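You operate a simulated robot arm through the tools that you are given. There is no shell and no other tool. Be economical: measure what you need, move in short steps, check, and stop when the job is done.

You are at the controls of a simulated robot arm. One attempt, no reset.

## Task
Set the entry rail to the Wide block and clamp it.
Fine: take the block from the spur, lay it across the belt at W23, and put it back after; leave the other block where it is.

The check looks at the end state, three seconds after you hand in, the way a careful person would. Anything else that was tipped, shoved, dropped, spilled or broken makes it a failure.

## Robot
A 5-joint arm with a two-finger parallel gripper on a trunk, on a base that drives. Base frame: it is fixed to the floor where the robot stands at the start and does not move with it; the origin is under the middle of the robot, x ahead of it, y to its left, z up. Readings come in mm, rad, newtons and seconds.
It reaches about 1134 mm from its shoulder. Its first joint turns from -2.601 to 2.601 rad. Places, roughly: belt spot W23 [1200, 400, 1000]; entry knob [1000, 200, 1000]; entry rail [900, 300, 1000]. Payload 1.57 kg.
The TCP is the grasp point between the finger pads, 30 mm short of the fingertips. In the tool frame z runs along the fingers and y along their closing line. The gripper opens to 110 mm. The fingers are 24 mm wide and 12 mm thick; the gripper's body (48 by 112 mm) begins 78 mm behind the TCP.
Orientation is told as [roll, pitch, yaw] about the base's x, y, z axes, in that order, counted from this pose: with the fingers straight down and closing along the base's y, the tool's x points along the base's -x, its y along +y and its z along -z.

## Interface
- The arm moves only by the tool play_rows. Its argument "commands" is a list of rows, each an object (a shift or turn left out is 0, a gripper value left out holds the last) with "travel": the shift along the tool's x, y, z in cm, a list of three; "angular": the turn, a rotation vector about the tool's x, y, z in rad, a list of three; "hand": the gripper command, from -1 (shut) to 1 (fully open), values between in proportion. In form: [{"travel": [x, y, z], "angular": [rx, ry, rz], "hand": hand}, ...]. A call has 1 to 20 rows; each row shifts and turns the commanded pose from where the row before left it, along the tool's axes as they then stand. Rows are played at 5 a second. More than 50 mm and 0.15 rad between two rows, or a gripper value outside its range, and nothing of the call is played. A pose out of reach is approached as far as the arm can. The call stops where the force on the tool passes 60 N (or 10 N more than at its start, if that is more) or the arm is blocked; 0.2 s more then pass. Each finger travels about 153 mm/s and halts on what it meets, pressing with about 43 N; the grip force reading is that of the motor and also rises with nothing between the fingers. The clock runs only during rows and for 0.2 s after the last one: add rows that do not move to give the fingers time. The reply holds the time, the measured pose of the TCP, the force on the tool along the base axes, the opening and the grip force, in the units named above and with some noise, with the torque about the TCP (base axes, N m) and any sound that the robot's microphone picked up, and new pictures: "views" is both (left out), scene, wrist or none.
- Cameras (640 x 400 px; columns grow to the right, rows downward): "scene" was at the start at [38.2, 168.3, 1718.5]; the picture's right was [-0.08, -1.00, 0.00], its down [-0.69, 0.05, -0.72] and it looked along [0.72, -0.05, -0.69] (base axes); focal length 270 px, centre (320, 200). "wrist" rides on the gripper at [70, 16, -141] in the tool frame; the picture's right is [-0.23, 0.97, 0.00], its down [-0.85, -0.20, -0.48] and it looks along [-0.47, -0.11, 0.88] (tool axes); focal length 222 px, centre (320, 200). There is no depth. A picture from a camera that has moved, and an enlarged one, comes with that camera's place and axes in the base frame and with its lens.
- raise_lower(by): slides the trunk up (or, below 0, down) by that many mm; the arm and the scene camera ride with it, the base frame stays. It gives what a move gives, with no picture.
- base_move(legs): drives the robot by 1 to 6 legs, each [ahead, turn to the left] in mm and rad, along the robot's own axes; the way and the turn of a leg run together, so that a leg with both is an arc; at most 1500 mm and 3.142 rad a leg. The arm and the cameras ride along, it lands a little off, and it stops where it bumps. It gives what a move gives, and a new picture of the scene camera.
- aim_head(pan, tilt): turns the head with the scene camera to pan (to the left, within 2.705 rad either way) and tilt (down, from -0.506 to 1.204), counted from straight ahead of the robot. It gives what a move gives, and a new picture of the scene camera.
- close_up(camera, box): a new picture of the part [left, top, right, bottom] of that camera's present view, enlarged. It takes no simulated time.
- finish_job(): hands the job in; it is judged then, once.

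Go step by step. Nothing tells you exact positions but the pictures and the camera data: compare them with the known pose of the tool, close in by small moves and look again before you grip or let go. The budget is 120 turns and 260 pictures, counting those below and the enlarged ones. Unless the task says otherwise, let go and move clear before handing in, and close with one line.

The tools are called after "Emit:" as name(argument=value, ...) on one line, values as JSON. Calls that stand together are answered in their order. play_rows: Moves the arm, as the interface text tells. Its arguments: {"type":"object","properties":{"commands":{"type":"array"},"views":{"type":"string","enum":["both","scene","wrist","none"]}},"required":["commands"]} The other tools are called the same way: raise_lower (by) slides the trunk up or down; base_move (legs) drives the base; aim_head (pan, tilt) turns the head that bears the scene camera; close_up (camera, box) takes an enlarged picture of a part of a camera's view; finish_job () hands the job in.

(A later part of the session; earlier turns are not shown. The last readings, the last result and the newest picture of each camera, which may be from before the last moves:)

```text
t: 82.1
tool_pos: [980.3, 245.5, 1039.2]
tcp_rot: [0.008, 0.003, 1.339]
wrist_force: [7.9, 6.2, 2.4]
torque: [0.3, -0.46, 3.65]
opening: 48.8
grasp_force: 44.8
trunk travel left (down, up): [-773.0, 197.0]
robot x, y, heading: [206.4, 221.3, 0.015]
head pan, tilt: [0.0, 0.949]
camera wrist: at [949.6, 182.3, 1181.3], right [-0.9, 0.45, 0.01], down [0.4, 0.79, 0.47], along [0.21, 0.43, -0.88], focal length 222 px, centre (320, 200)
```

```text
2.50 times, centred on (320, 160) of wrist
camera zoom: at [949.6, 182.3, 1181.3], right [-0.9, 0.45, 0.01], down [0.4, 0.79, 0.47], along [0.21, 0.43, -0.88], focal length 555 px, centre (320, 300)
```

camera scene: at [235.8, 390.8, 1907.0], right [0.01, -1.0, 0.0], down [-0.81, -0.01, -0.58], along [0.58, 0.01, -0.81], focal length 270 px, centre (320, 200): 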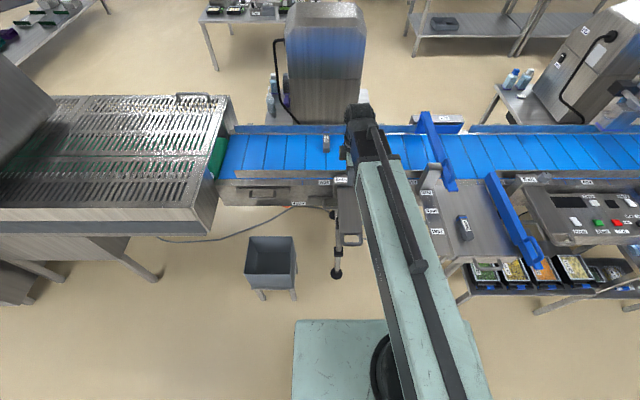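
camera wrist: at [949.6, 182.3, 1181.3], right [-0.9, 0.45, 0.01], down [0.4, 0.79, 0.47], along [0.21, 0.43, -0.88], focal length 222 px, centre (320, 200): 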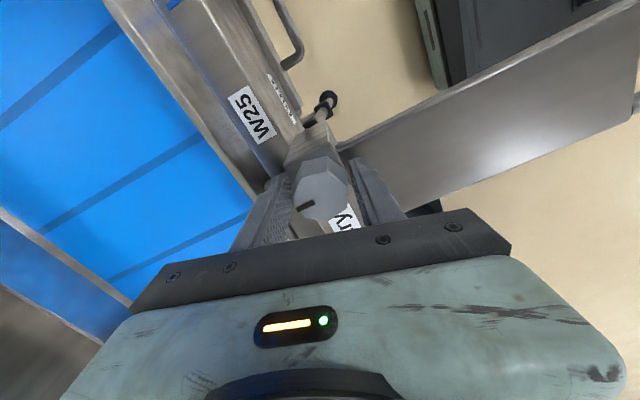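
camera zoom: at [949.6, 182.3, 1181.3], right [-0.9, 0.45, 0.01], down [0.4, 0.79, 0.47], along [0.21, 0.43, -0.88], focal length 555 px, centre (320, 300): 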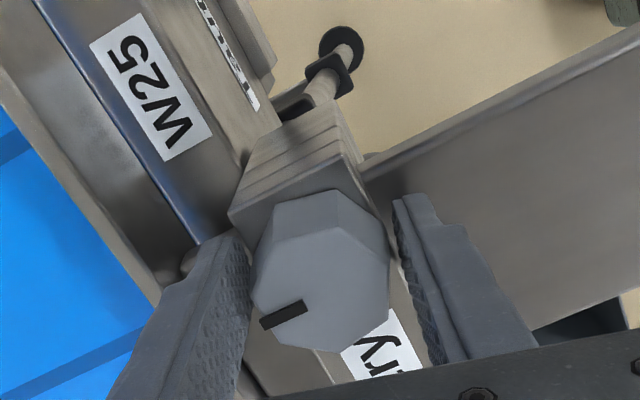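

The pointer hasn't moved either way, and the fingers' gap to the knob suggests the tips were gripping the bracket beneath it. Releasing, rising 14 mm and re-looking.

Emit:
play_rows(commands=[{"angular": [0, 0, -0.12]}, {"angular": [0, 0, -0.12]}, {"hand": 0.06}, {}, {}], views="none")

Emit:
raise_lower(by=14)

Emit:
play_rows(commands=[{"hand": -0.2}, {"hand": -1}, {}, {}], views="wrist")

Emit:
close_up(camera="wrist", box=[240, 110, 400, 230])

Emit:
close_up(camera="scene", box=[310, 90, 390, 150])

```text
t: 83.3
tool_pos: [979.9, 245.4, 1040.2]
tcp_rot: [0.009, 0.002, 1.575]
wrist_force: [-0.5, 0.2, 0.8]
torque: [-0.01, -0.01, 0.02]
opening: 58.2
grasp_force: 0.1
trunk travel left (down, up): [-773.0, 197.0]
robot x, y, heading: [205.9, 221.1, 0.011]
head pan, tilt: [0.0, 0.949]
```

```text
t: 83.9
tool_pos: [979.3, 245.1, 1053.6]
tcp_rot: [0.008, 0.002, 1.574]
wrist_force: [0.0, 0.4, -0.1]
torque: [0.01, 0.01, -0.02]
opening: 58.1
grasp_force: 0.1
trunk travel left (down, up): [-787.0, 183.0]
robot x, y, heading: [209.4, 218.3, 0.017]
head pan, tilt: [0.0, 0.949]
```

```text
t: 84.9
tool_pos: [979.9, 244.4, 1053.6]
tcp_rot: [0.009, 0.001, 1.574]
wrist_force: [10.6, 0.6, 8.4]
torque: [-0.07, -0.38, 0.0]
opening: 42.6
grasp_force: 45.2
trunk travel left (down, up): [-787.0, 183.0]
robot x, y, heading: [205.6, 220.7, 0.017]
head pan, tilt: [0.0, 0.949]
camera wrist: at [965.4, 176.1, 1195.3], right [-0.97, 0.22, 0.01], down [0.2, 0.86, 0.48], along [0.1, 0.46, -0.88], focal length 222 px, centre (320, 200)
```

wrist: 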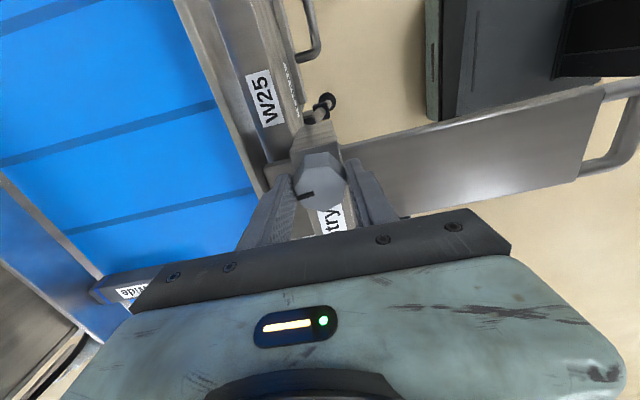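

```text
3.33 times, centred on (320, 170) of wrist
camera zoom: at [965.4, 176.1, 1195.3], right [-0.97, 0.22, 0.01], down [0.2, 0.86, 0.48], along [0.1, 0.46, -0.88], focal length 740 px, centre (320, 300)
```

zoom: 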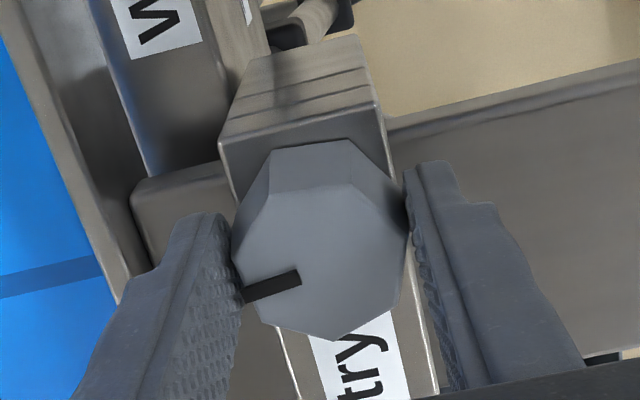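

```text
6.67 times, centred on (350, 120) of scene
camera zoom: at [234.9, 390.8, 1758.1], right [0.01, -1.0, 0.0], down [-0.81, -0.01, -0.58], along [0.58, 0.01, -0.81], focal length 1804 px, centre (120, 733)
```

zoom: 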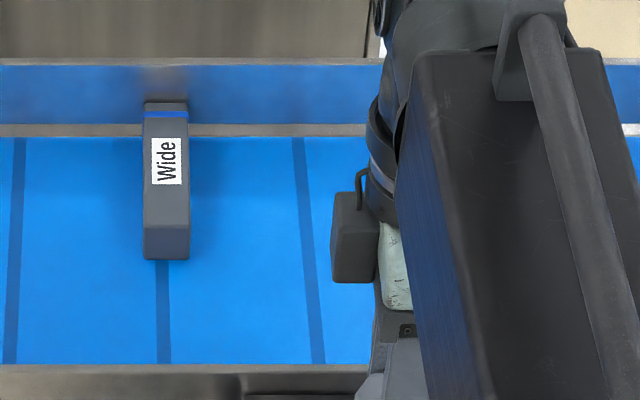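

Now gripping higher on the knob (42.6 mm). Feeling the turn again, small counter-clockwise.

Emit:
play_rows(commands=[{"angular": [0, 0, -0.08]}, {"angular": [0, 0, -0.08]}, {"angular": [0, 0, -0.08]}, {}], views="none")

Emit:
close_up(camera="wrist", box=[240, 110, 400, 230])

```text
t: 85.9
tool_pos: [980.8, 244.8, 1055.0]
tcp_rot: [0.007, 0.0, 1.817]
wrist_force: [22.1, -0.7, 21.0]
torque: [-0.72, -0.66, -0.01]
opening: 42.4
grasp_force: 45.3
trunk travel left (down, up): [-787.0, 183.0]
robot x, y, heading: [209.1, 220.0, 0.01]
head pan, tilt: [0.0, 0.949]
```

```text
3.33 times, centred on (320, 170) of wrist
camera zoom: at [982.6, 174.4, 1195.2], right [-1.0, -0.01, 0.01], down [-0.01, 0.88, 0.48], along [-0.01, 0.48, -0.88], focal length 740 px, centre (320, 300)
```

zoom: 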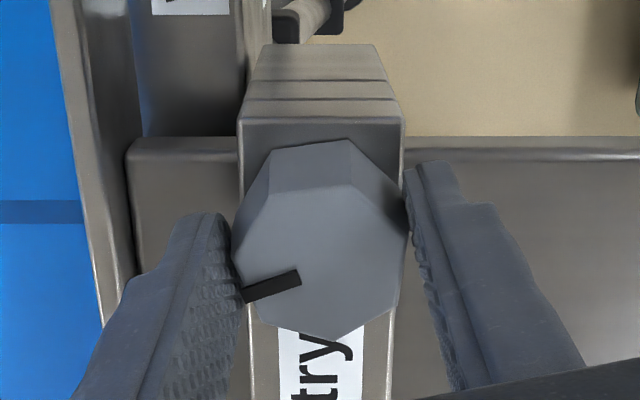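

Knob turns with the hand now, with almost no torque — the pointer moved counter-clockwise. Continuing to about 90°.

Emit:
play_rows(commands=[{"angular": [0, 0, -0.11]}, {"angular": [0, 0, -0.11]}, {"angular": [0, 0, -0.11]}, {"angular": [0, 0, -0.11]}, {"angular": [0, 0, -0.11]}, {"angular": [0, 0, -0.11]}, {"angular": [0, 0, -0.11]}, {"angular": [0, 0, -0.11]}, {"angular": [0, 0, -0.11]}, {"angular": [0, 0, -0.11]}, {"angular": [0, 0, -0.11]}, {"angular": [0, 0, -0.11]}, {}], views="wrist")

Emit:
close_up(camera="wrist", box=[240, 110, 400, 230])

```text
t: 88.7
tool_pos: [978.8, 247.8, 1053.5]
tcp_rot: [0.017, -0.008, 3.061]
wrist_force: [6.6, -51.4, -2.3]
torque: [-1.22, -0.65, -0.02]
opening: 42.0
grasp_force: 44.9
out of reach, approached as far as the arm can: row 12
trunk travel left (down, up): [-787.0, 183.0]
robot x, y, heading: [203.5, 215.7, 0.009]
head pan, tilt: [0.0, 0.949]
camera wrist: at [1048.7, 228.3, 1194.1], right [-0.31, -0.95, 0.02], down [-0.83, 0.28, 0.48], along [-0.46, 0.13, -0.88], focal length 222 px, centre (320, 200)
```

wrist: 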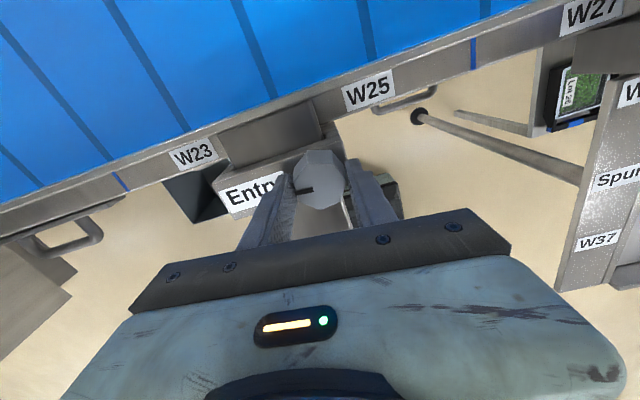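

```text
3.33 times, centred on (320, 170) of wrist
camera zoom: at [1048.7, 228.3, 1194.1], right [-0.31, -0.95, 0.02], down [-0.83, 0.28, 0.48], along [-0.46, 0.13, -0.88], focal length 740 px, centre (320, 300)
```

zoom: 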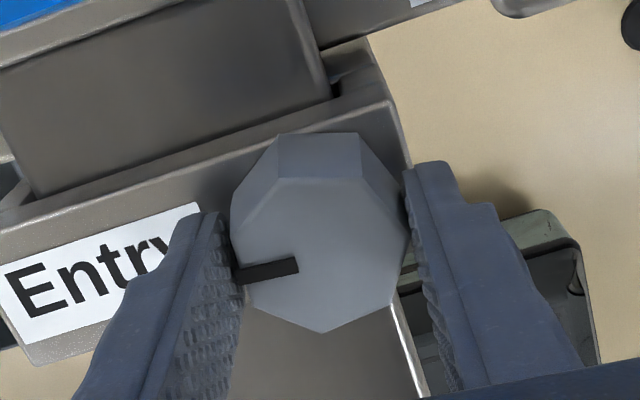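

The knob turned ~1.5 rad (wrist spin limit reached). Letting go, rising, and checking the pointer; then back to the handle.

Emit:
play_rows(commands=[{"hand": 0.06}, {}, {}], views="wrist")

Emit:
raise_lower(by=140)

Emit:
play_rows(commands=[{"angular": [0, 0, 0.15]}, {"angular": [0, 0, 0.15]}, {"angular": [0, 0, 0.15]}, {"angular": [0, 0, 0.15]}, {"angular": [0, 0, 0.15]}, {"angular": [0, 0, 0.15]}, {"angular": [0, 0, 0.15]}, {"angular": [0, 0, 0.15]}, {"angular": [0, 0, 0.15]}, {"angular": [0, 0, 0.138]}, {"hand": -0.42}, {}], views="wrist")

Emit:
close_up(camera="wrist", box=[220, 60, 420, 220])

```text
t: 89.5
tool_pos: [979.0, 257.2, 1054.3]
tcp_rot: [0.006, -0.008, 3.064]
wrist_force: [-1.6, -4.5, -2.0]
torque: [-0.07, 0.01, -0.05]
opening: 62.7
grasp_force: 2.2
trunk travel left (down, up): [-787.0, 183.0]
robot x, y, heading: [209.7, 221.2, 0.014]
head pan, tilt: [0.0, 0.949]
camera wrist: at [1048.3, 236.9, 1194.6], right [-0.3, -0.95, 0.01], down [-0.83, 0.27, 0.48], along [-0.46, 0.14, -0.87], focal length 222 px, centre (320, 200)
```

wrist: 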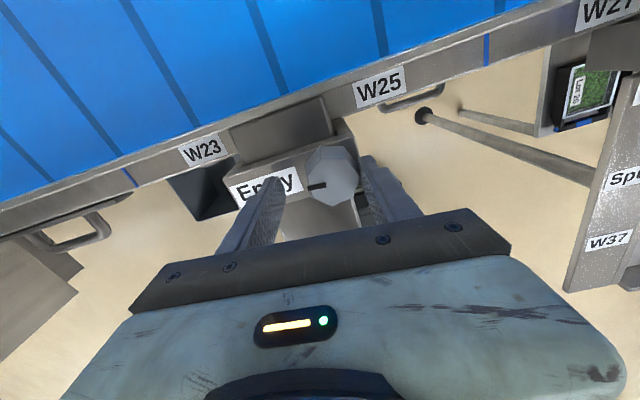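

```text
t: 91.2
tool_pos: [978.8, 257.4, 1194.4]
tcp_rot: [0.008, -0.009, 3.063]
wrist_force: [-0.9, -0.9, -0.6]
torque: [0.01, 0.0, 0.0]
opening: 58.4
grasp_force: 0.1
trunk travel left (down, up): [-927.0, 43.0]
robot x, y, heading: [206.4, 221.8, 0.015]
head pan, tilt: [0.0, 0.949]
```

```text
t: 93.8
tool_pos: [979.9, 256.9, 1193.6]
tcp_rot: [0.008, 0.007, 1.574]
wrist_force: [-0.5, 0.0, -0.1]
torque: [0.0, 0.0, 0.01]
opening: 31.9
grasp_force: 0.1
trunk travel left (down, up): [-927.0, 43.0]
robot x, y, heading: [207.7, 218.3, 0.014]
head pan, tilt: [0.0, 0.949]
camera wrist: at [965.0, 188.8, 1335.8], right [-0.97, 0.22, 0.01], down [0.2, 0.86, 0.47], along [0.1, 0.46, -0.88], focal length 222 px, centre (320, 200)
```

wrist: 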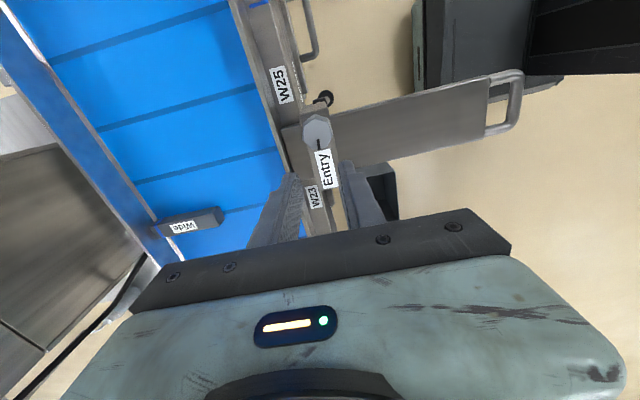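

```text
2.50 times, centred on (320, 140) of wrist
camera zoom: at [965.0, 188.8, 1335.8], right [-0.97, 0.22, 0.01], down [0.2, 0.86, 0.47], along [0.1, 0.46, -0.88], focal length 555 px, centre (320, 350)
```

zoom: 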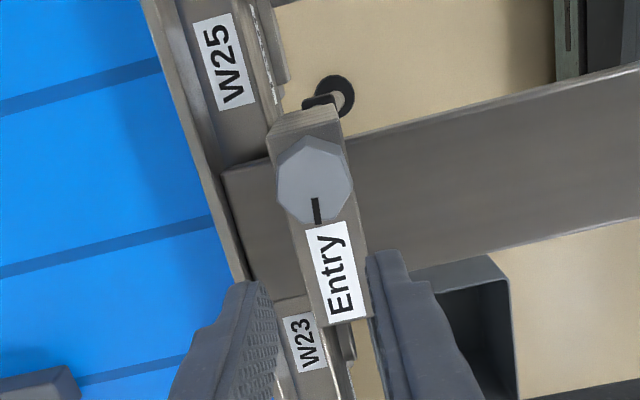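

Pointer is now at 90° (toward +y), so loosened. Moving back over the handle bar without moving the base, if reach allows.

Emit:
play_rows(commands=[{"travel": [-0.53, 4.78, 0]}, {"travel": [-0.53, 4.78, 0]}, {"travel": [-0.53, 4.78, 0]}, {"travel": [-0.53, 4.78, 0]}, {"travel": [-0.53, 4.78, 0]}, {"travel": [-0.53, 4.78, 0]}, {}], views="wrist")

```text
t: 95.4
tool_pos: [773.1, 293.5, 1193.8]
tcp_rot: [0.011, 0.007, 1.577]
wrist_force: [0.0, 0.1, -0.2]
torque: [0.01, -0.01, 0.01]
opening: 32.1
grasp_force: 0.0
out of reach, approached as far as the arm can: row 1, 5, 6
trunk travel left (down, up): [-927.0, 43.0]
robot x, y, heading: [208.7, 216.3, 0.015]
head pan, tilt: [0.0, 0.949]
camera wrist: at [759.4, 225.8, 1335.8], right [-0.97, 0.22, 0.01], down [0.2, 0.86, 0.47], along [0.1, 0.46, -0.88], focal length 222 px, centre (320, 200)
```

wrist: 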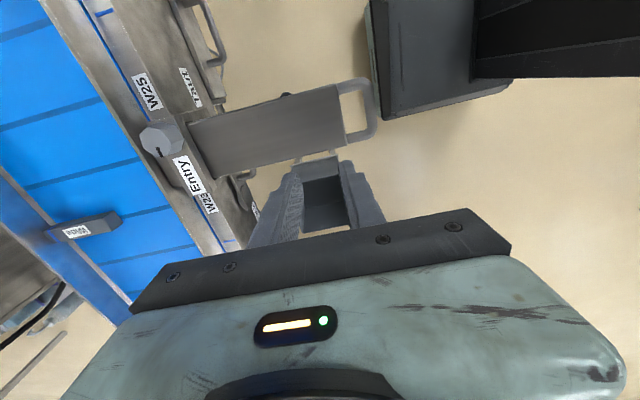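

Minimum reach is ~570 mm. Backing the base 100 mm and going over the bar.

Emit:
base_move(legs=[[-105, 0]])

Emit:
play_rows(commands=[{"travel": [0.4, -2.4, 0]}, {}], views="wrist")

```text
t: 96.5
tool_pos: [668.0, 293.7, 1194.7]
tcp_rot: [0.008, 0.007, 1.578]
wrist_force: [-0.1, -0.4, -0.5]
torque: [-0.01, -0.05, -0.01]
opening: 31.9
grasp_force: 0.0
trunk travel left (down, up): [-927.0, 43.0]
robot x, y, heading: [105.6, 218.3, 0.011]
head pan, tilt: [0.0, 0.949]
camera scene: at [128.3, 389.4, 1898.0], right [0.01, -1.0, 0.0], down [-0.81, -0.01, -0.58], along [0.58, 0.01, -0.81], focal length 270 px, centre (320, 200)
```

scene: 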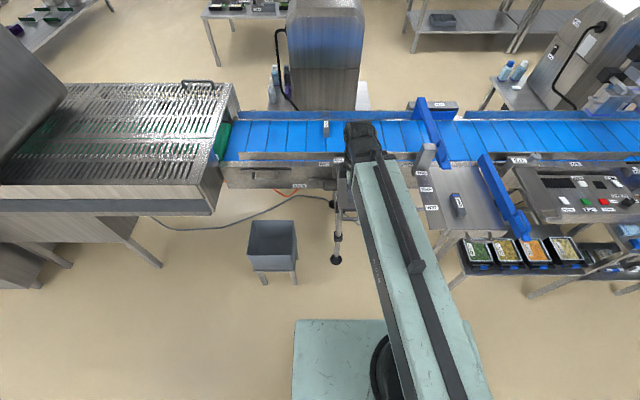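

```text
t: 97.1
tool_pos: [695.1, 289.9, 1193.7]
tcp_rot: [0.012, 0.007, 1.577]
wrist_force: [-0.2, 0.2, 0.0]
torque: [0.02, 0.0, 0.03]
opening: 32.5
grasp_force: 0.0
trunk travel left (down, up): [-927.0, 43.0]
robot x, y, heading: [104.9, 218.6, 0.01]
head pan, tilt: [0.0, 0.949]
camera wrist: at [680.2, 222.0, 1335.9], right [-0.98, 0.22, 0.01], down [0.2, 0.86, 0.47], along [0.1, 0.46, -0.88], focal length 222 px, centre (320, 200)
```

wrist: 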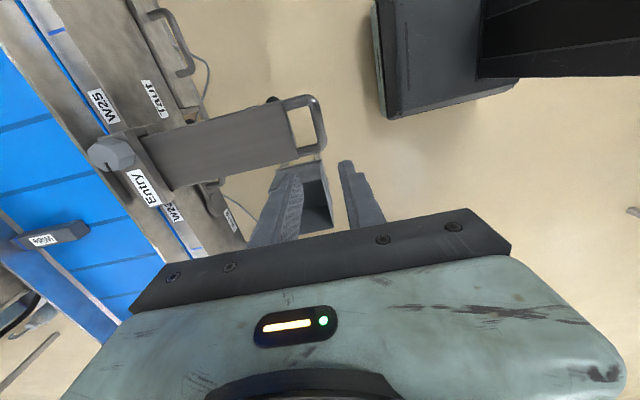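

Same geometry as the earlier good grip. Lowering straight down in steps.

Emit:
play_rows(commands=[{"travel": [0, 0.2, 0], "angular": [0, -0.007, 0]}, {}], views="none")

Emit:
raise_lower(by=-208)

Emit:
close_up(camera="wrist", box=[220, 80, 420, 240])

```text
t: 97.7
tool_pos: [691.9, 289.3, 1193.9]
tcp_rot: [0.01, 0.001, 1.576]
wrist_force: [0.7, 0.1, -0.2]
torque: [0.01, 0.02, 0.02]
opening: 32.0
grasp_force: 0.1
trunk travel left (down, up): [-927.0, 43.0]
robot x, y, heading: [104.2, 215.6, 0.013]
head pan, tilt: [0.0, 0.949]
```

```text
t: 100.0
tool_pos: [691.9, 290.2, 986.1]
tcp_rot: [0.012, -0.001, 1.577]
wrist_force: [0.4, 0.2, -0.6]
torque: [0.0, 0.01, -0.01]
opening: 31.9
grasp_force: 0.1
trunk travel left (down, up): [-719.0, 251.0]
robot x, y, heading: [103.7, 220.1, 0.018]
head pan, tilt: [0.0, 0.949]
```

```text
2.50 times, centred on (320, 160) of wrist
camera zoom: at [677.9, 220.7, 1127.5], right [-0.98, 0.22, 0.01], down [0.2, 0.86, 0.48], along [0.1, 0.47, -0.88], focal length 555 px, centre (320, 300)
```

zoom: 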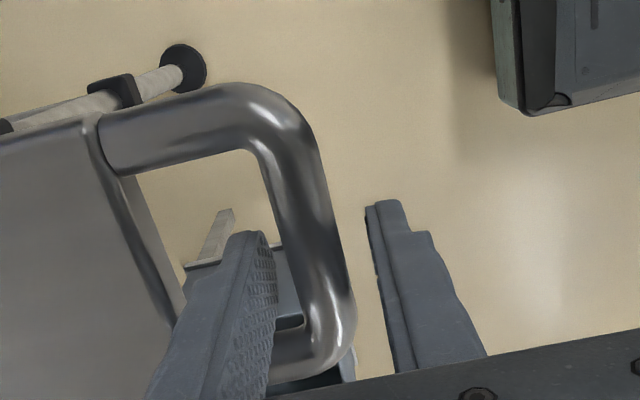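

Identical picture to the earlier good approach. Down to grip height and close on the bar, then test-push.

Emit:
raise_lower(by=-33)

Emit:
play_rows(commands=[{"hand": -0.6}, {"hand": -0.8}, {"hand": -1}, {}, {}], views="none")

Emit:
play_rows(commands=[{"travel": [0, -0.5, 0]}, {"travel": [0, -0.5, 0]}, {"travel": [0, -0.5, 0]}, {"travel": [0, -0.5, 0]}, {}], views="wrist")

```text
t: 100.8
tool_pos: [692.7, 291.2, 953.0]
tcp_rot: [0.01, 0.001, 1.578]
wrist_force: [0.5, 0.5, 0.4]
torque: [0.02, 0.0, 0.02]
opening: 31.8
grasp_force: 0.1
trunk travel left (down, up): [-686.0, 284.0]
robot x, y, heading: [109.2, 216.9, 0.014]
head pan, tilt: [0.0, 0.949]
```

```text
t: 102.0
tool_pos: [692.3, 290.8, 952.4]
tcp_rot: [0.013, 0.0, 1.579]
wrist_force: [-1.5, -0.5, -0.9]
torque: [-0.03, -0.01, 0.0]
opening: 16.2
grasp_force: 31.4
trunk travel left (down, up): [-686.0, 284.0]
robot x, y, heading: [105.1, 217.2, 0.017]
head pan, tilt: [0.0, 0.949]
```

```text
t: 103.2
tool_pos: [713.3, 290.1, 953.0]
tcp_rot: [0.011, -0.001, 1.578]
wrist_force: [-0.9, -1.9, -0.3]
torque: [0.19, 0.05, 0.1]
opening: 16.3
grasp_force: 31.7
trunk travel left (down, up): [-686.0, 284.0]
robot x, y, heading: [101.8, 219.4, 0.017]
head pan, tilt: [0.0, 0.949]
camera wrist: at [698.7, 220.9, 1094.5], right [-0.98, 0.22, 0.01], down [0.2, 0.86, 0.48], along [0.1, 0.47, -0.88], focal length 222 px, centre (320, 200)
```

wrist: 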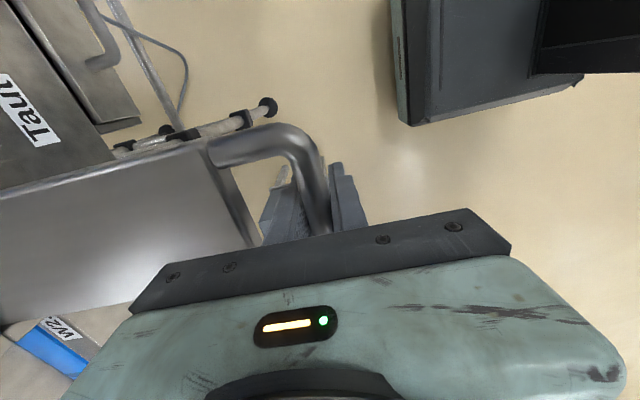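

The slide moves freely. Pushing on 90 mm, then I'll check the rail against the block.

Emit:
play_rows(commands=[{"travel": [0, -1, 0]}, {"travel": [0, -1, 0]}, {"travel": [0, -1, 0]}, {"travel": [0, -1, 0]}, {"travel": [0, -1, 0]}, {"travel": [0, -1, 0]}, {"travel": [0, -1, 0]}, {"travel": [0, -1, 0]}, {"travel": [0, -1, 0]}, {}], views="scene")

Emit:
close_up(camera="scene", box=[240, 80, 440, 205])

```text
t: 105.3
tool_pos: [803.4, 291.7, 953.3]
tcp_rot: [0.009, 0.0, 1.577]
wrist_force: [3.2, 5.6, 4.9]
torque: [-0.22, 0.16, 0.28]
opening: 16.4
grasp_force: 31.9
trunk travel left (down, up): [-686.0, 284.0]
robot x, y, heading: [99.1, 216.5, 0.015]
head pan, tilt: [0.0, 0.949]
camera scene: at [130.3, 390.1, 1657.0], right [0.01, -1.0, 0.0], down [-0.81, -0.01, -0.58], along [0.58, 0.01, -0.81], focal length 270 px, centre (320, 200)
```

scene: 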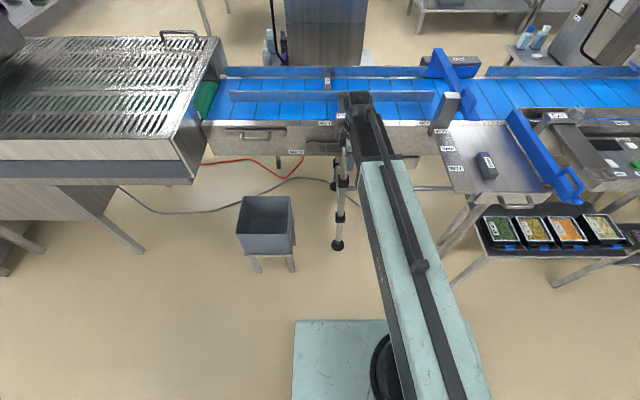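

```text
3.20 times, centred on (340, 142) of scene
camera zoom: at [130.3, 390.1, 1657.0], right [0.01, -1.0, 0.0], down [-0.81, -0.01, -0.58], along [0.58, 0.01, -0.81], focal length 866 px, centre (256, 384)
```

zoom: 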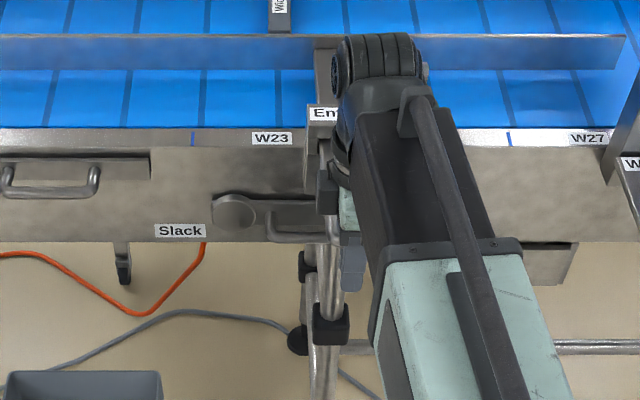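

The rail is moving in toward the block. Checking the rail's right end against the diverter before continuing.

Emit:
close_up(camera="scene", box=[310, 40, 510, 165])

Emit:
play_rows(commands=[{"travel": [0, -0.5, 0]}, {"travel": [0, -0.5, 0]}, {"travel": [0, -0.5, 0]}, {"travel": [0, -0.5, 0]}, {}], views="none")

Emit:
close_up(camera="scene", box=[270, 40, 510, 165])

```text
3.20 times, centred on (410, 102) of scene
camera zoom: at [130.3, 390.1, 1657.0], right [0.01, -1.0, 0.0], down [-0.81, -0.01, -0.58], along [0.58, 0.01, -0.81], focal length 866 px, centre (32, 512)
```

zoom: 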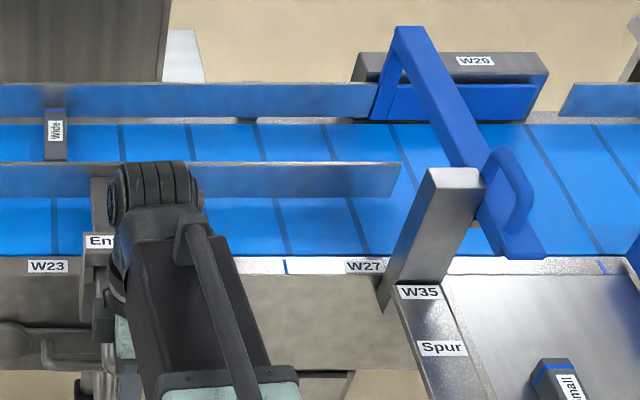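

```text
t: 106.5
tool_pos: [823.4, 291.4, 953.1]
tcp_rot: [0.01, 0.001, 1.579]
wrist_force: [-0.6, 5.9, 1.7]
torque: [0.43, 0.03, 0.48]
opening: 16.1
grasp_force: 31.9
trunk travel left (down, up): [-686.0, 284.0]
robot x, y, heading: [105.3, 220.4, 0.014]
head pan, tilt: [0.0, 0.949]
```

```text
2.67 times, centred on (390, 102) of scene
camera zoom: at [130.1, 389.9, 1657.0], right [0.01, -1.0, 0.0], down [-0.81, -0.01, -0.58], along [0.58, 0.01, -0.81], focal length 722 px, centre (133, 460)
```

zoom: 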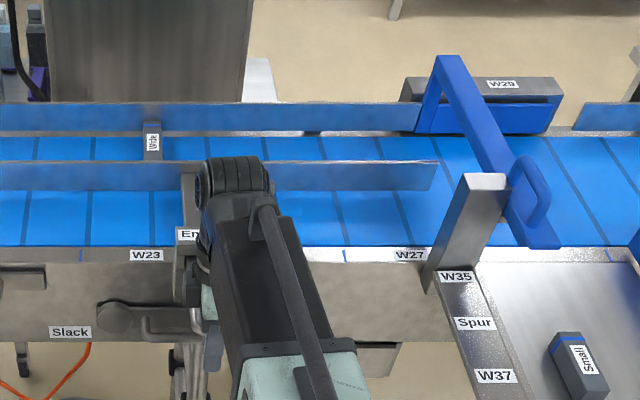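

Plenty of clearance at the diverter. Continuing in finer steps and watching the force.

Emit:
play_rows(commands=[{"travel": [0, -0.4, 0]}, {"travel": [0, -0.4, 0]}, {"travel": [0, -0.4, 0]}, {"travel": [0, -0.4, 0]}, {}], views="none")

Emit:
close_up(camera="scene", box=[280, 60, 376, 120])

```text
t: 107.8
tool_pos: [838.1, 291.4, 952.1]
tcp_rot: [0.011, 0.0, 1.577]
wrist_force: [-2.3, 0.7, 0.8]
torque: [-0.69, -0.06, 0.55]
opening: 16.5
grasp_force: 32.3
trunk travel left (down, up): [-686.0, 284.0]
robot x, y, heading: [103.1, 214.7, 0.016]
head pan, tilt: [0.0, 0.949]
```

```text
6.67 times, centred on (328, 90) of scene
camera zoom: at [130.1, 389.6, 1657.0], right [0.01, -1.0, 0.0], down [-0.81, -0.01, -0.58], along [0.58, 0.01, -0.81], focal length 1804 px, centre (267, 933)
```

zoom: 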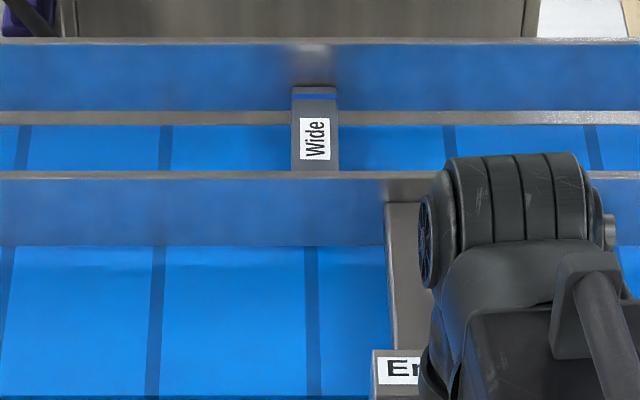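

Rail outer face at ≈1189, block end ≈1205, so about 10 mm to go. Using 2 mm steps.

Emit:
play_rows(commands=[{"travel": [0, -0.2, 0]}, {"travel": [0, -0.2, 0]}, {"travel": [0, -0.2, 0]}, {}], views="none")

Emit:
play_rows(commands=[{"travel": [0, -0.2, 0]}, {"travel": [0, -0.2, 0]}, {}], views="none")

```text
t: 108.8
tool_pos: [845.2, 291.8, 953.9]
tcp_rot: [0.012, 0.001, 1.577]
wrist_force: [-2.6, 2.5, -0.1]
torque: [-0.71, -0.1, 0.54]
opening: 16.1
grasp_force: 31.2
trunk travel left (down, up): [-686.0, 284.0]
robot x, y, heading: [102.3, 214.8, 0.015]
head pan, tilt: [0.0, 0.949]
```

```text
t: 109.5
tool_pos: [848.6, 291.0, 953.5]
tcp_rot: [0.01, -0.001, 1.577]
wrist_force: [-1.9, 5.0, -0.7]
torque: [-0.13, -0.03, 0.55]
opening: 16.3
grasp_force: 31.5
trunk travel left (down, up): [-686.0, 284.0]
robot x, y, heading: [103.0, 219.2, 0.011]
head pan, tilt: [0.0, 0.949]
```

Emit:
play_rows(commands=[{"travel": [0, -0.2, 0]}, {"travel": [0, -0.2, 0]}, {}], views="none")

Emit:
play_rows(commands=[{"travel": [0, -0.2, 0]}, {"travel": [0, -0.2, 0]}, {}], views="none")

Emit:
close_up(camera="scene", box=[280, 60, 376, 120])

```text
t: 110.3
tool_pos: [851.0, 291.8, 952.9]
tcp_rot: [0.011, -0.001, 1.579]
wrist_force: [-3.0, 6.3, 0.4]
torque: [0.31, -0.05, 0.59]
opening: 16.1
grasp_force: 32.1
trunk travel left (down, up): [-686.0, 284.0]
robot x, y, heading: [102.6, 220.3, 0.009]
head pan, tilt: [0.0, 0.949]
```

```text
t: 111.2
tool_pos: [856.6, 292.2, 953.2]
tcp_rot: [0.011, -0.001, 1.577]
wrist_force: [-3.9, 7.5, -2.1]
torque: [0.08, -0.11, 0.61]
opening: 16.3
grasp_force: 31.8
trunk travel left (down, up): [-686.0, 284.0]
robot x, y, heading: [106.8, 217.8, 0.01]
head pan, tilt: [0.0, 0.949]
```

```text
6.67 times, centred on (328, 90) of scene
camera zoom: at [129.9, 390.4, 1656.9], right [0.01, -1.0, 0.0], down [-0.81, -0.01, -0.58], along [0.58, 0.01, -0.81], focal length 1804 px, centre (267, 933)
```

zoom: 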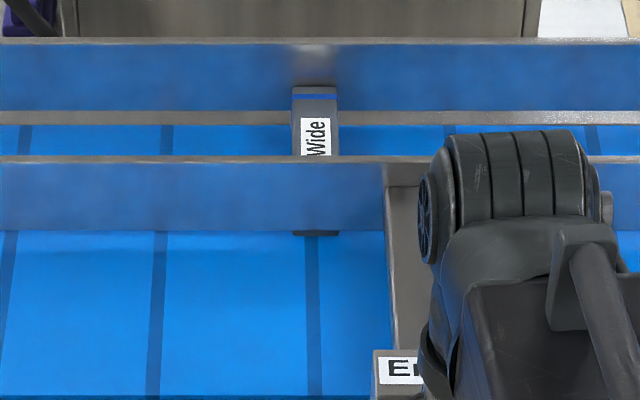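

The block's lower edge shows beneath the raised rail, so the rail hasn't touched yet. Continuing carefully.

Emit:
play_rows(commands=[{"travel": [0, -0.2, 0]}, {"travel": [0, -0.2, 0]}, {}], views="none")

Emit:
play_rows(commands=[{"travel": [0, -0.2, 0]}, {"travel": [0, -0.2, 0]}, {}], views="none")

Emit:
close_up(camera="scene", box=[296, 70, 360, 110])

```text
t: 112.0
tool_pos: [856.5, 291.7, 953.4]
tcp_rot: [0.014, 0.0, 1.578]
wrist_force: [-40.3, 3.9, -23.7]
torque: [-0.31, -1.39, 0.76]
opening: 16.5
grasp_force: 31.9
trunk travel left (down, up): [-686.0, 284.0]
robot x, y, heading: [103.5, 215.5, 0.013]
head pan, tilt: [0.0, 0.949]
```

```text
t: 112.5
tool_pos: [856.4, 292.8, 956.7]
tcp_rot: [0.022, 0.002, 1.579]
wrist_force: [-15.6, 2.2, 9.9]
torque: [-0.2, -0.32, 0.86]
opening: 16.3
grasp_force: 32.0
trunk travel left (down, up): [-686.0, 284.0]
robot x, y, heading: [103.0, 218.2, 0.019]
head pan, tilt: [0.0, 0.949]
stopped in row 2: the force on the tool passed its limit at 62 N (the readings are from after the stop); the commanded pose is now the measured one
```

```text
10.00 times, centred on (328, 90) of scene
camera zoom: at [127.0, 389.6, 1657.9], right [0.01, -1.0, 0.0], down [-0.81, -0.01, -0.58], along [0.58, 0.01, -0.81], focal length 2705 px, centre (240, 1300)
```

zoom: 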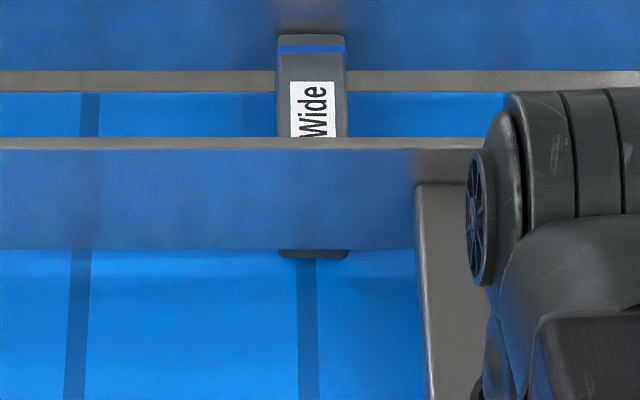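

Firm contact: handle stopped at x≈856.5 after 164 mm of travel, rail against the block. Releasing the handle and inspecting the rail/block contact from above.

Emit:
play_rows(commands=[{"hand": -0.42}, {}, {}], views="none")

Emit:
raise_lower(by=60)

Emit:
raise_lower(by=180)

Emit:
base_move(legs=[[105, 0]])

Emit:
play_rows(commands=[{"travel": [0.8, -2, 0], "angular": [0.01, 0, 0]}, {}], views="wrist")

Emit:
close_up(camera="wrist", box=[20, 60, 340, 260])

```text
t: 113.3
tool_pos: [858.7, 290.3, 952.8]
tcp_rot: [0.021, 0.003, 1.578]
wrist_force: [-0.9, -0.7, -0.9]
torque: [-0.01, -0.03, 0.01]
opening: 31.8
grasp_force: 0.0
trunk travel left (down, up): [-686.0, 284.0]
robot x, y, heading: [103.8, 215.8, 0.01]
head pan, tilt: [0.0, 0.949]
```

```text
t: 114.3
tool_pos: [857.8, 290.6, 1013.4]
tcp_rot: [0.021, 0.001, 1.576]
wrist_force: [0.8, 0.2, -0.4]
torque: [-0.02, 0.02, 0.0]
opening: 31.9
grasp_force: 0.1
trunk travel left (down, up): [-746.0, 224.0]
robot x, y, heading: [104.8, 215.7, 0.017]
head pan, tilt: [0.0, 0.949]
```

```text
t: 116.3
tool_pos: [859.4, 291.4, 1192.4]
tcp_rot: [0.02, 0.002, 1.577]
wrist_force: [0.1, -0.1, -0.4]
torque: [-0.01, -0.01, -0.01]
opening: 32.2
grasp_force: 0.0
trunk travel left (down, up): [-926.0, 44.0]
robot x, y, heading: [104.0, 219.4, 0.013]
head pan, tilt: [0.0, 0.949]
```

```text
t: 117.5
tool_pos: [965.2, 295.4, 1192.1]
tcp_rot: [0.023, 0.001, 1.581]
wrist_force: [0.5, -0.6, -0.4]
torque: [0.04, 0.05, 0.0]
opening: 31.8
grasp_force: 0.0
trunk travel left (down, up): [-926.0, 44.0]
robot x, y, heading: [210.7, 217.3, 0.015]
head pan, tilt: [0.0, 0.949]
camera scene: at [238.6, 391.0, 1896.9], right [0.02, -1.0, 0.0], down [-0.81, -0.01, -0.58], along [0.58, 0.01, -0.81], focal length 270 px, centre (320, 200)
```

scene: 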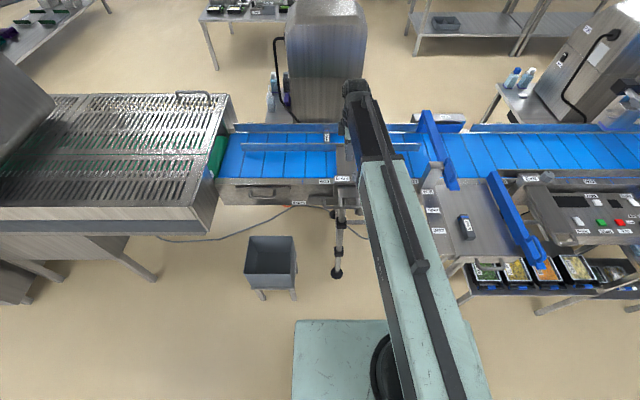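

```text
t: 118.0
tool_pos: [986.1, 286.1, 1193.3]
tcp_rot: [0.01, 0.0, 1.581]
wrist_force: [0.3, 0.7, -0.2]
torque: [0.02, -0.03, 0.02]
opening: 31.7
grasp_force: 0.1
trunk travel left (down, up): [-926.0, 44.0]
robot x, y, heading: [212.1, 220.9, 0.012]
head pan, tilt: [0.0, 0.949]
camera wrist: at [971.2, 217.3, 1334.6], right [-0.98, 0.22, 0.01], down [0.2, 0.86, 0.48], along [0.09, 0.47, -0.88], focal length 222 px, centre (320, 200)
```

wrist: 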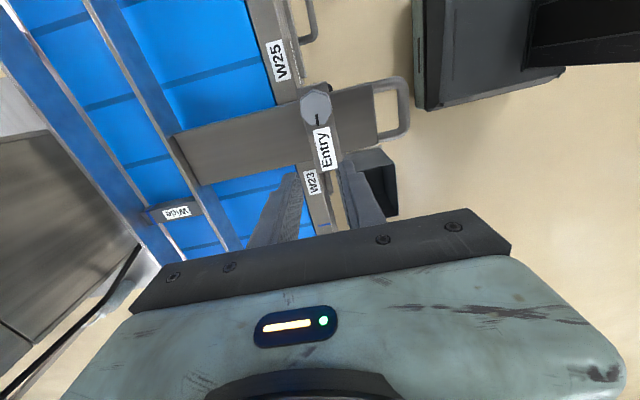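

```text
2.00 times, centred on (180, 160) of wrist
camera zoom: at [971.2, 217.3, 1334.6], right [-0.98, 0.22, 0.01], down [0.2, 0.86, 0.48], along [0.09, 0.47, -0.88], focal length 444 px, centre (600, 280)
```

zoom: 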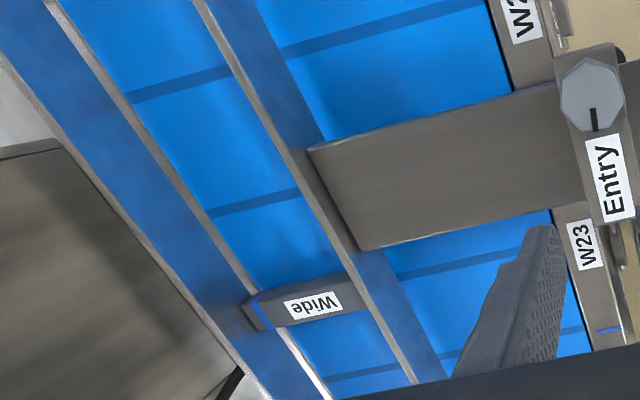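

The rail sits flush on the block's end. Now to the knob: spin near the wrist limit first so I can turn it clockwise back.

Emit:
play_rows(commands=[{"travel": [2.03, 0.28, 0]}, {"travel": [2.03, 0.28, 0], "hand": 0.06}, {"angular": [0, 0, -0.145]}, {"angular": [0, 0, -0.145]}, {"angular": [0, 0, -0.145]}, {"angular": [0, 0, -0.145]}, {"angular": [0, 0, -0.145]}, {"angular": [0, 0, -0.145]}, {"angular": [0, 0, -0.145]}, {"angular": [0, 0, -0.145]}, {"angular": [0, 0, -0.145]}, {"angular": [0, 0, -0.145]}, {}, {}], views="wrist")

Emit:
close_up(camera="wrist", box=[220, 60, 420, 220])

```text
t: 121.0
tool_pos: [979.7, 246.4, 1193.2]
tcp_rot: [0.002, -0.011, 3.033]
wrist_force: [0.1, 0.5, 0.0]
torque: [-0.03, -0.01, -0.01]
opening: 58.2
grasp_force: 0.0
trunk travel left (down, up): [-926.0, 44.0]
robot x, y, heading: [209.5, 218.0, 0.02]
head pan, tilt: [0.0, 0.949]
camera wrist: at [1049.1, 223.4, 1333.4], right [-0.33, -0.94, 0.01], down [-0.82, 0.29, 0.49], along [-0.46, 0.16, -0.87], focal length 222 px, centre (320, 200)
```

wrist: 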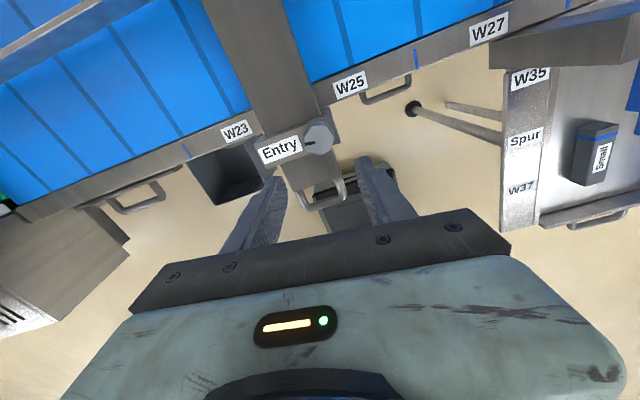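

```text
2.50 times, centred on (320, 140) of wrist
camera zoom: at [1049.1, 223.4, 1333.4], right [-0.33, -0.94, 0.01], down [-0.82, 0.29, 0.49], along [-0.46, 0.16, -0.87], focal length 555 px, centre (320, 350)
```

zoom: 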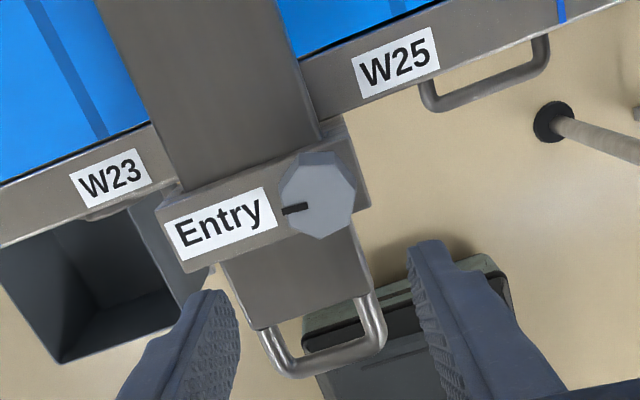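

Knob sits between the fingers' line. Lowering to the same grip height (≈1054) and gripping.

Emit:
raise_lower(by=-110)

Emit:
close_up(camera="wrist", box=[220, 80, 420, 240])

```text
t: 122.5
tool_pos: [980.0, 245.1, 1083.6]
tcp_rot: [0.003, -0.012, 3.032]
wrist_force: [-0.6, 0.1, 0.5]
torque: [-0.01, 0.0, -0.02]
opening: 58.3
grasp_force: 0.0
trunk travel left (down, up): [-816.0, 154.0]
robot x, y, heading: [212.0, 218.4, 0.014]
head pan, tilt: [0.0, 0.949]
```

```text
2.50 times, centred on (320, 160) of wrist
camera zoom: at [1049.0, 223.3, 1223.5], right [-0.33, -0.94, 0.01], down [-0.82, 0.29, 0.49], along [-0.46, 0.16, -0.87], focal length 555 px, centre (320, 300)
```

zoom: 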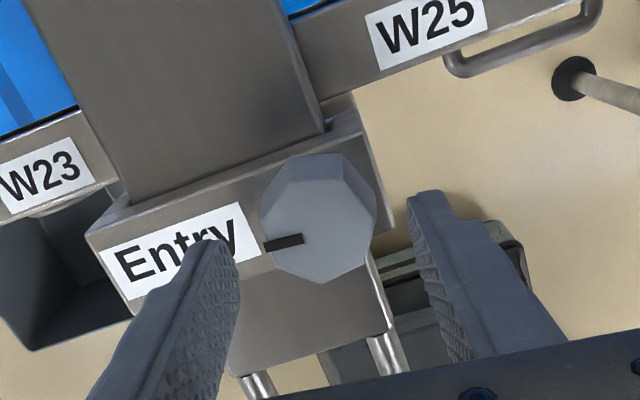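

Emit:
raise_lower(by=-30)

Emit:
play_rows(commands=[{"hand": -0.1}, {"hand": -0.2}, {"hand": -1}, {}, {}], views="wrist")

Emit:
close_up(camera="wrist", box=[240, 110, 400, 230])

```text
t: 123.2
tool_pos: [980.8, 246.0, 1052.1]
tcp_rot: [0.001, -0.01, 3.031]
wrist_force: [-0.2, 0.4, -0.1]
torque: [-0.02, 0.0, 0.03]
opening: 58.4
grasp_force: 0.0
trunk travel left (down, up): [-786.0, 184.0]
robot x, y, heading: [206.7, 218.7, 0.012]
head pan, tilt: [0.0, 0.949]
```

```text
t: 124.4
tool_pos: [979.8, 247.1, 1051.8]
tcp_rot: [0.002, -0.009, 3.033]
wrist_force: [0.4, 2.2, 1.5]
torque: [0.12, 0.0, 0.02]
opening: 41.8
grasp_force: 45.5
trunk travel left (down, up): [-786.0, 184.0]
robot x, y, heading: [206.9, 216.0, 0.018]
head pan, tilt: [0.0, 0.949]
camera wrist: at [1049.1, 223.6, 1193.4], right [-0.33, -0.94, 0.0], down [-0.82, 0.29, 0.49], along [-0.46, 0.16, -0.87], focal length 222 px, centre (320, 200)
```

wrist: 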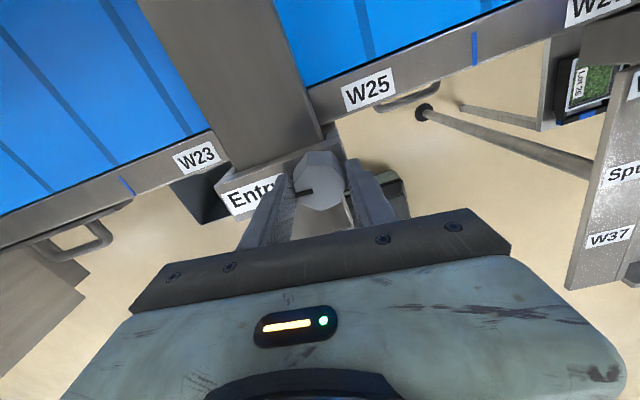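

```text
3.33 times, centred on (320, 170) of wrist
camera zoom: at [1049.1, 223.6, 1193.4], right [-0.33, -0.94, 0.0], down [-0.82, 0.29, 0.49], along [-0.46, 0.16, -0.87], focal length 740 px, centre (320, 300)
```

zoom: 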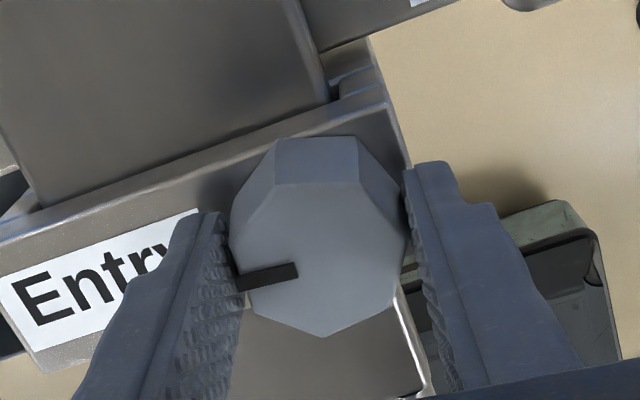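

Good centred grip (forces ~2 N). Turning clockwise back toward the clamped mark.

Emit:
play_rows(commands=[{"angular": [0, 0, 0.11]}, {"angular": [0, 0, 0.11]}, {"angular": [0, 0, 0.11]}, {"angular": [0, 0, 0.11]}, {"angular": [0, 0, 0.11]}, {"angular": [0, 0, 0.11]}, {"angular": [0, 0, 0.11]}, {"angular": [0, 0, 0.11]}, {"angular": [0, 0, 0.11]}, {"angular": [0, 0, 0.11]}, {"angular": [0, 0, 0.11]}, {"angular": [0, 0, 0.11]}, {}], views="wrist")

```text
t: 127.2
tool_pos: [980.8, 246.8, 1052.9]
tcp_rot: [0.012, 0.0, 1.711]
wrist_force: [-0.4, 0.6, 1.2]
torque: [0.53, 0.11, 0.0]
opening: 41.9
grasp_force: 44.8
trunk travel left (down, up): [-786.0, 184.0]
robot x, y, heading: [213.8, 222.8, 0.016]
head pan, tilt: [0.0, 0.949]
camera wrist: at [975.7, 176.5, 1194.5], right [-1.0, 0.09, 0.01], down [0.08, 0.88, 0.48], along [0.03, 0.47, -0.88], focal length 222 px, centre (320, 200)
```

wrist: 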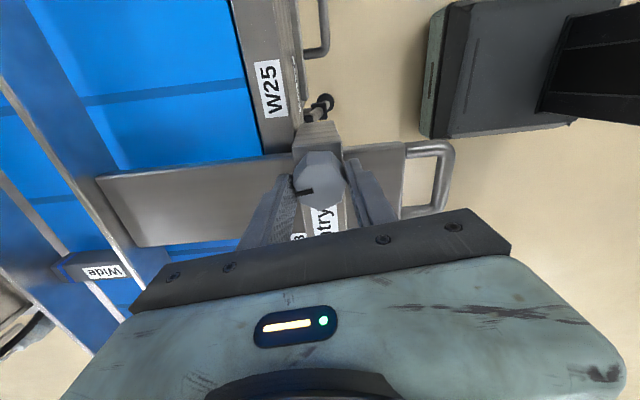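

Turning freely; continuing clockwise in small steps to feel for the clamp/stop.

Emit:
play_rows(commands=[{"angular": [0, 0, 0.08]}, {"angular": [0, 0, 0.08]}, {}], views="none")

Emit:
play_rows(commands=[{"angular": [0, 0, 0.06]}, {}], views="none")

Emit:
play_rows(commands=[{"angular": [0, 0, 0.06]}, {}], views="none")

Emit:
close_up(camera="wrist", box=[240, 110, 400, 230])

```text
t: 128.0
tool_pos: [981.2, 247.5, 1053.9]
tcp_rot: [0.011, 0.001, 1.551]
wrist_force: [0.2, -1.1, 2.1]
torque: [0.61, 0.1, 0.67]
opening: 41.8
grasp_force: 44.9
trunk travel left (down, up): [-786.0, 184.0]
robot x, y, heading: [210.1, 219.9, 0.012]
head pan, tilt: [0.0, 0.949]
```

```text
t: 128.6
tool_pos: [980.4, 248.7, 1053.3]
tcp_rot: [0.01, 0.002, 1.493]
wrist_force: [2.1, 2.6, 3.7]
torque: [-0.27, -0.09, 1.22]
opening: 42.5
grasp_force: 44.9
trunk travel left (down, up): [-786.0, 184.0]
robot x, y, heading: [209.1, 219.8, 0.014]
head pan, tilt: [0.0, 0.949]
```

```text
t: 129.2
tool_pos: [981.4, 245.2, 1054.4]
tcp_rot: [0.009, 0.001, 1.43]
wrist_force: [7.1, 2.2, 8.6]
torque: [0.09, -0.27, 0.93]
opening: 42.7
grasp_force: 44.9
trunk travel left (down, up): [-786.0, 184.0]
robot x, y, heading: [210.1, 222.5, 0.013]
head pan, tilt: [0.0, 0.949]
```

```text
3.33 times, centred on (320, 170) of wrist
camera zoom: at [956.0, 180.0, 1194.7], right [-0.93, 0.36, 0.01], down [0.32, 0.82, 0.47], along [0.16, 0.45, -0.88], focal length 740 px, centre (320, 300)
```

zoom: 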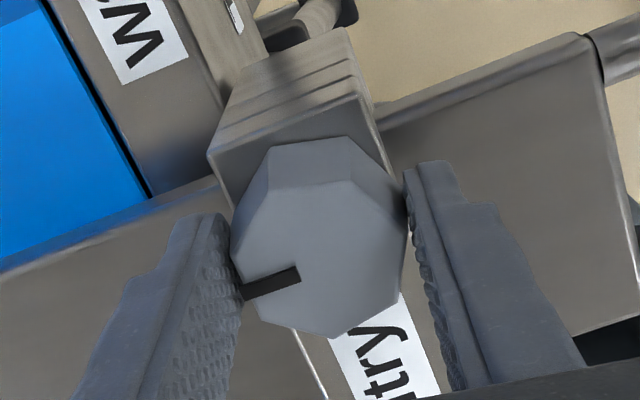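

Torque rises and the fingers start slipping: the knob is back at its stop, pointer toward the belt (clamped). Releasing, rising and checking.

Emit:
play_rows(commands=[{"hand": 0.06}, {}, {}], views="none")

Emit:
raise_lower(by=160)

Emit:
close_up(camera="wrist", box=[60, 40, 420, 260])

Emit:
close_up(camera="wrist", box=[260, 90, 380, 180])

```text
t: 130.0
tool_pos: [980.2, 245.2, 1053.3]
tcp_rot: [0.011, 0.005, 1.433]
wrist_force: [0.8, 0.1, 0.2]
torque: [0.01, 0.03, 0.0]
opening: 58.2
grasp_force: 0.1
trunk travel left (down, up): [-786.0, 184.0]
robot x, y, heading: [211.4, 219.4, 0.015]
head pan, tilt: [0.0, 0.949]
```

```text
t: 131.8
tool_pos: [980.2, 245.9, 1213.6]
tcp_rot: [0.011, 0.003, 1.433]
wrist_force: [-1.0, -0.6, -0.4]
torque: [-0.01, 0.01, 0.03]
opening: 58.1
grasp_force: 0.1
trunk travel left (down, up): [-946.0, 24.0]
robot x, y, heading: [207.5, 220.8, 0.016]
head pan, tilt: [0.0, 0.949]
```

```text
1.78 times, centred on (240, 150) of wrist
camera zoom: at [955.9, 179.9, 1354.5], right [-0.93, 0.36, 0.01], down [0.32, 0.82, 0.47], along [0.16, 0.45, -0.88], focal length 395 px, centre (462, 289)
```

zoom: 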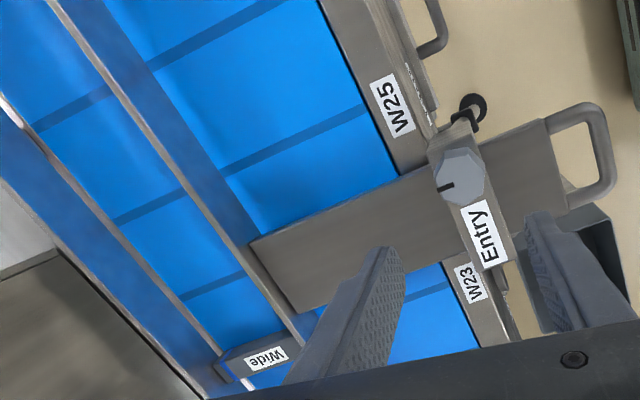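

```text
4.44 times, centred on (320, 135) of wrist
camera zoom: at [955.9, 179.9, 1354.5], right [-0.93, 0.36, 0.01], down [0.32, 0.82, 0.47], along [0.16, 0.45, -0.88], focal length 987 px, centre (320, 489)
```

zoom: 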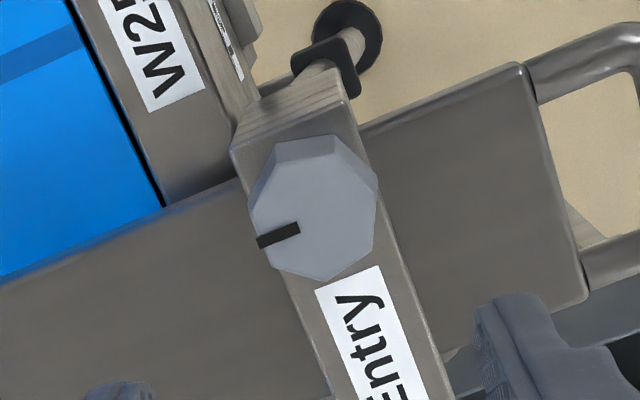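

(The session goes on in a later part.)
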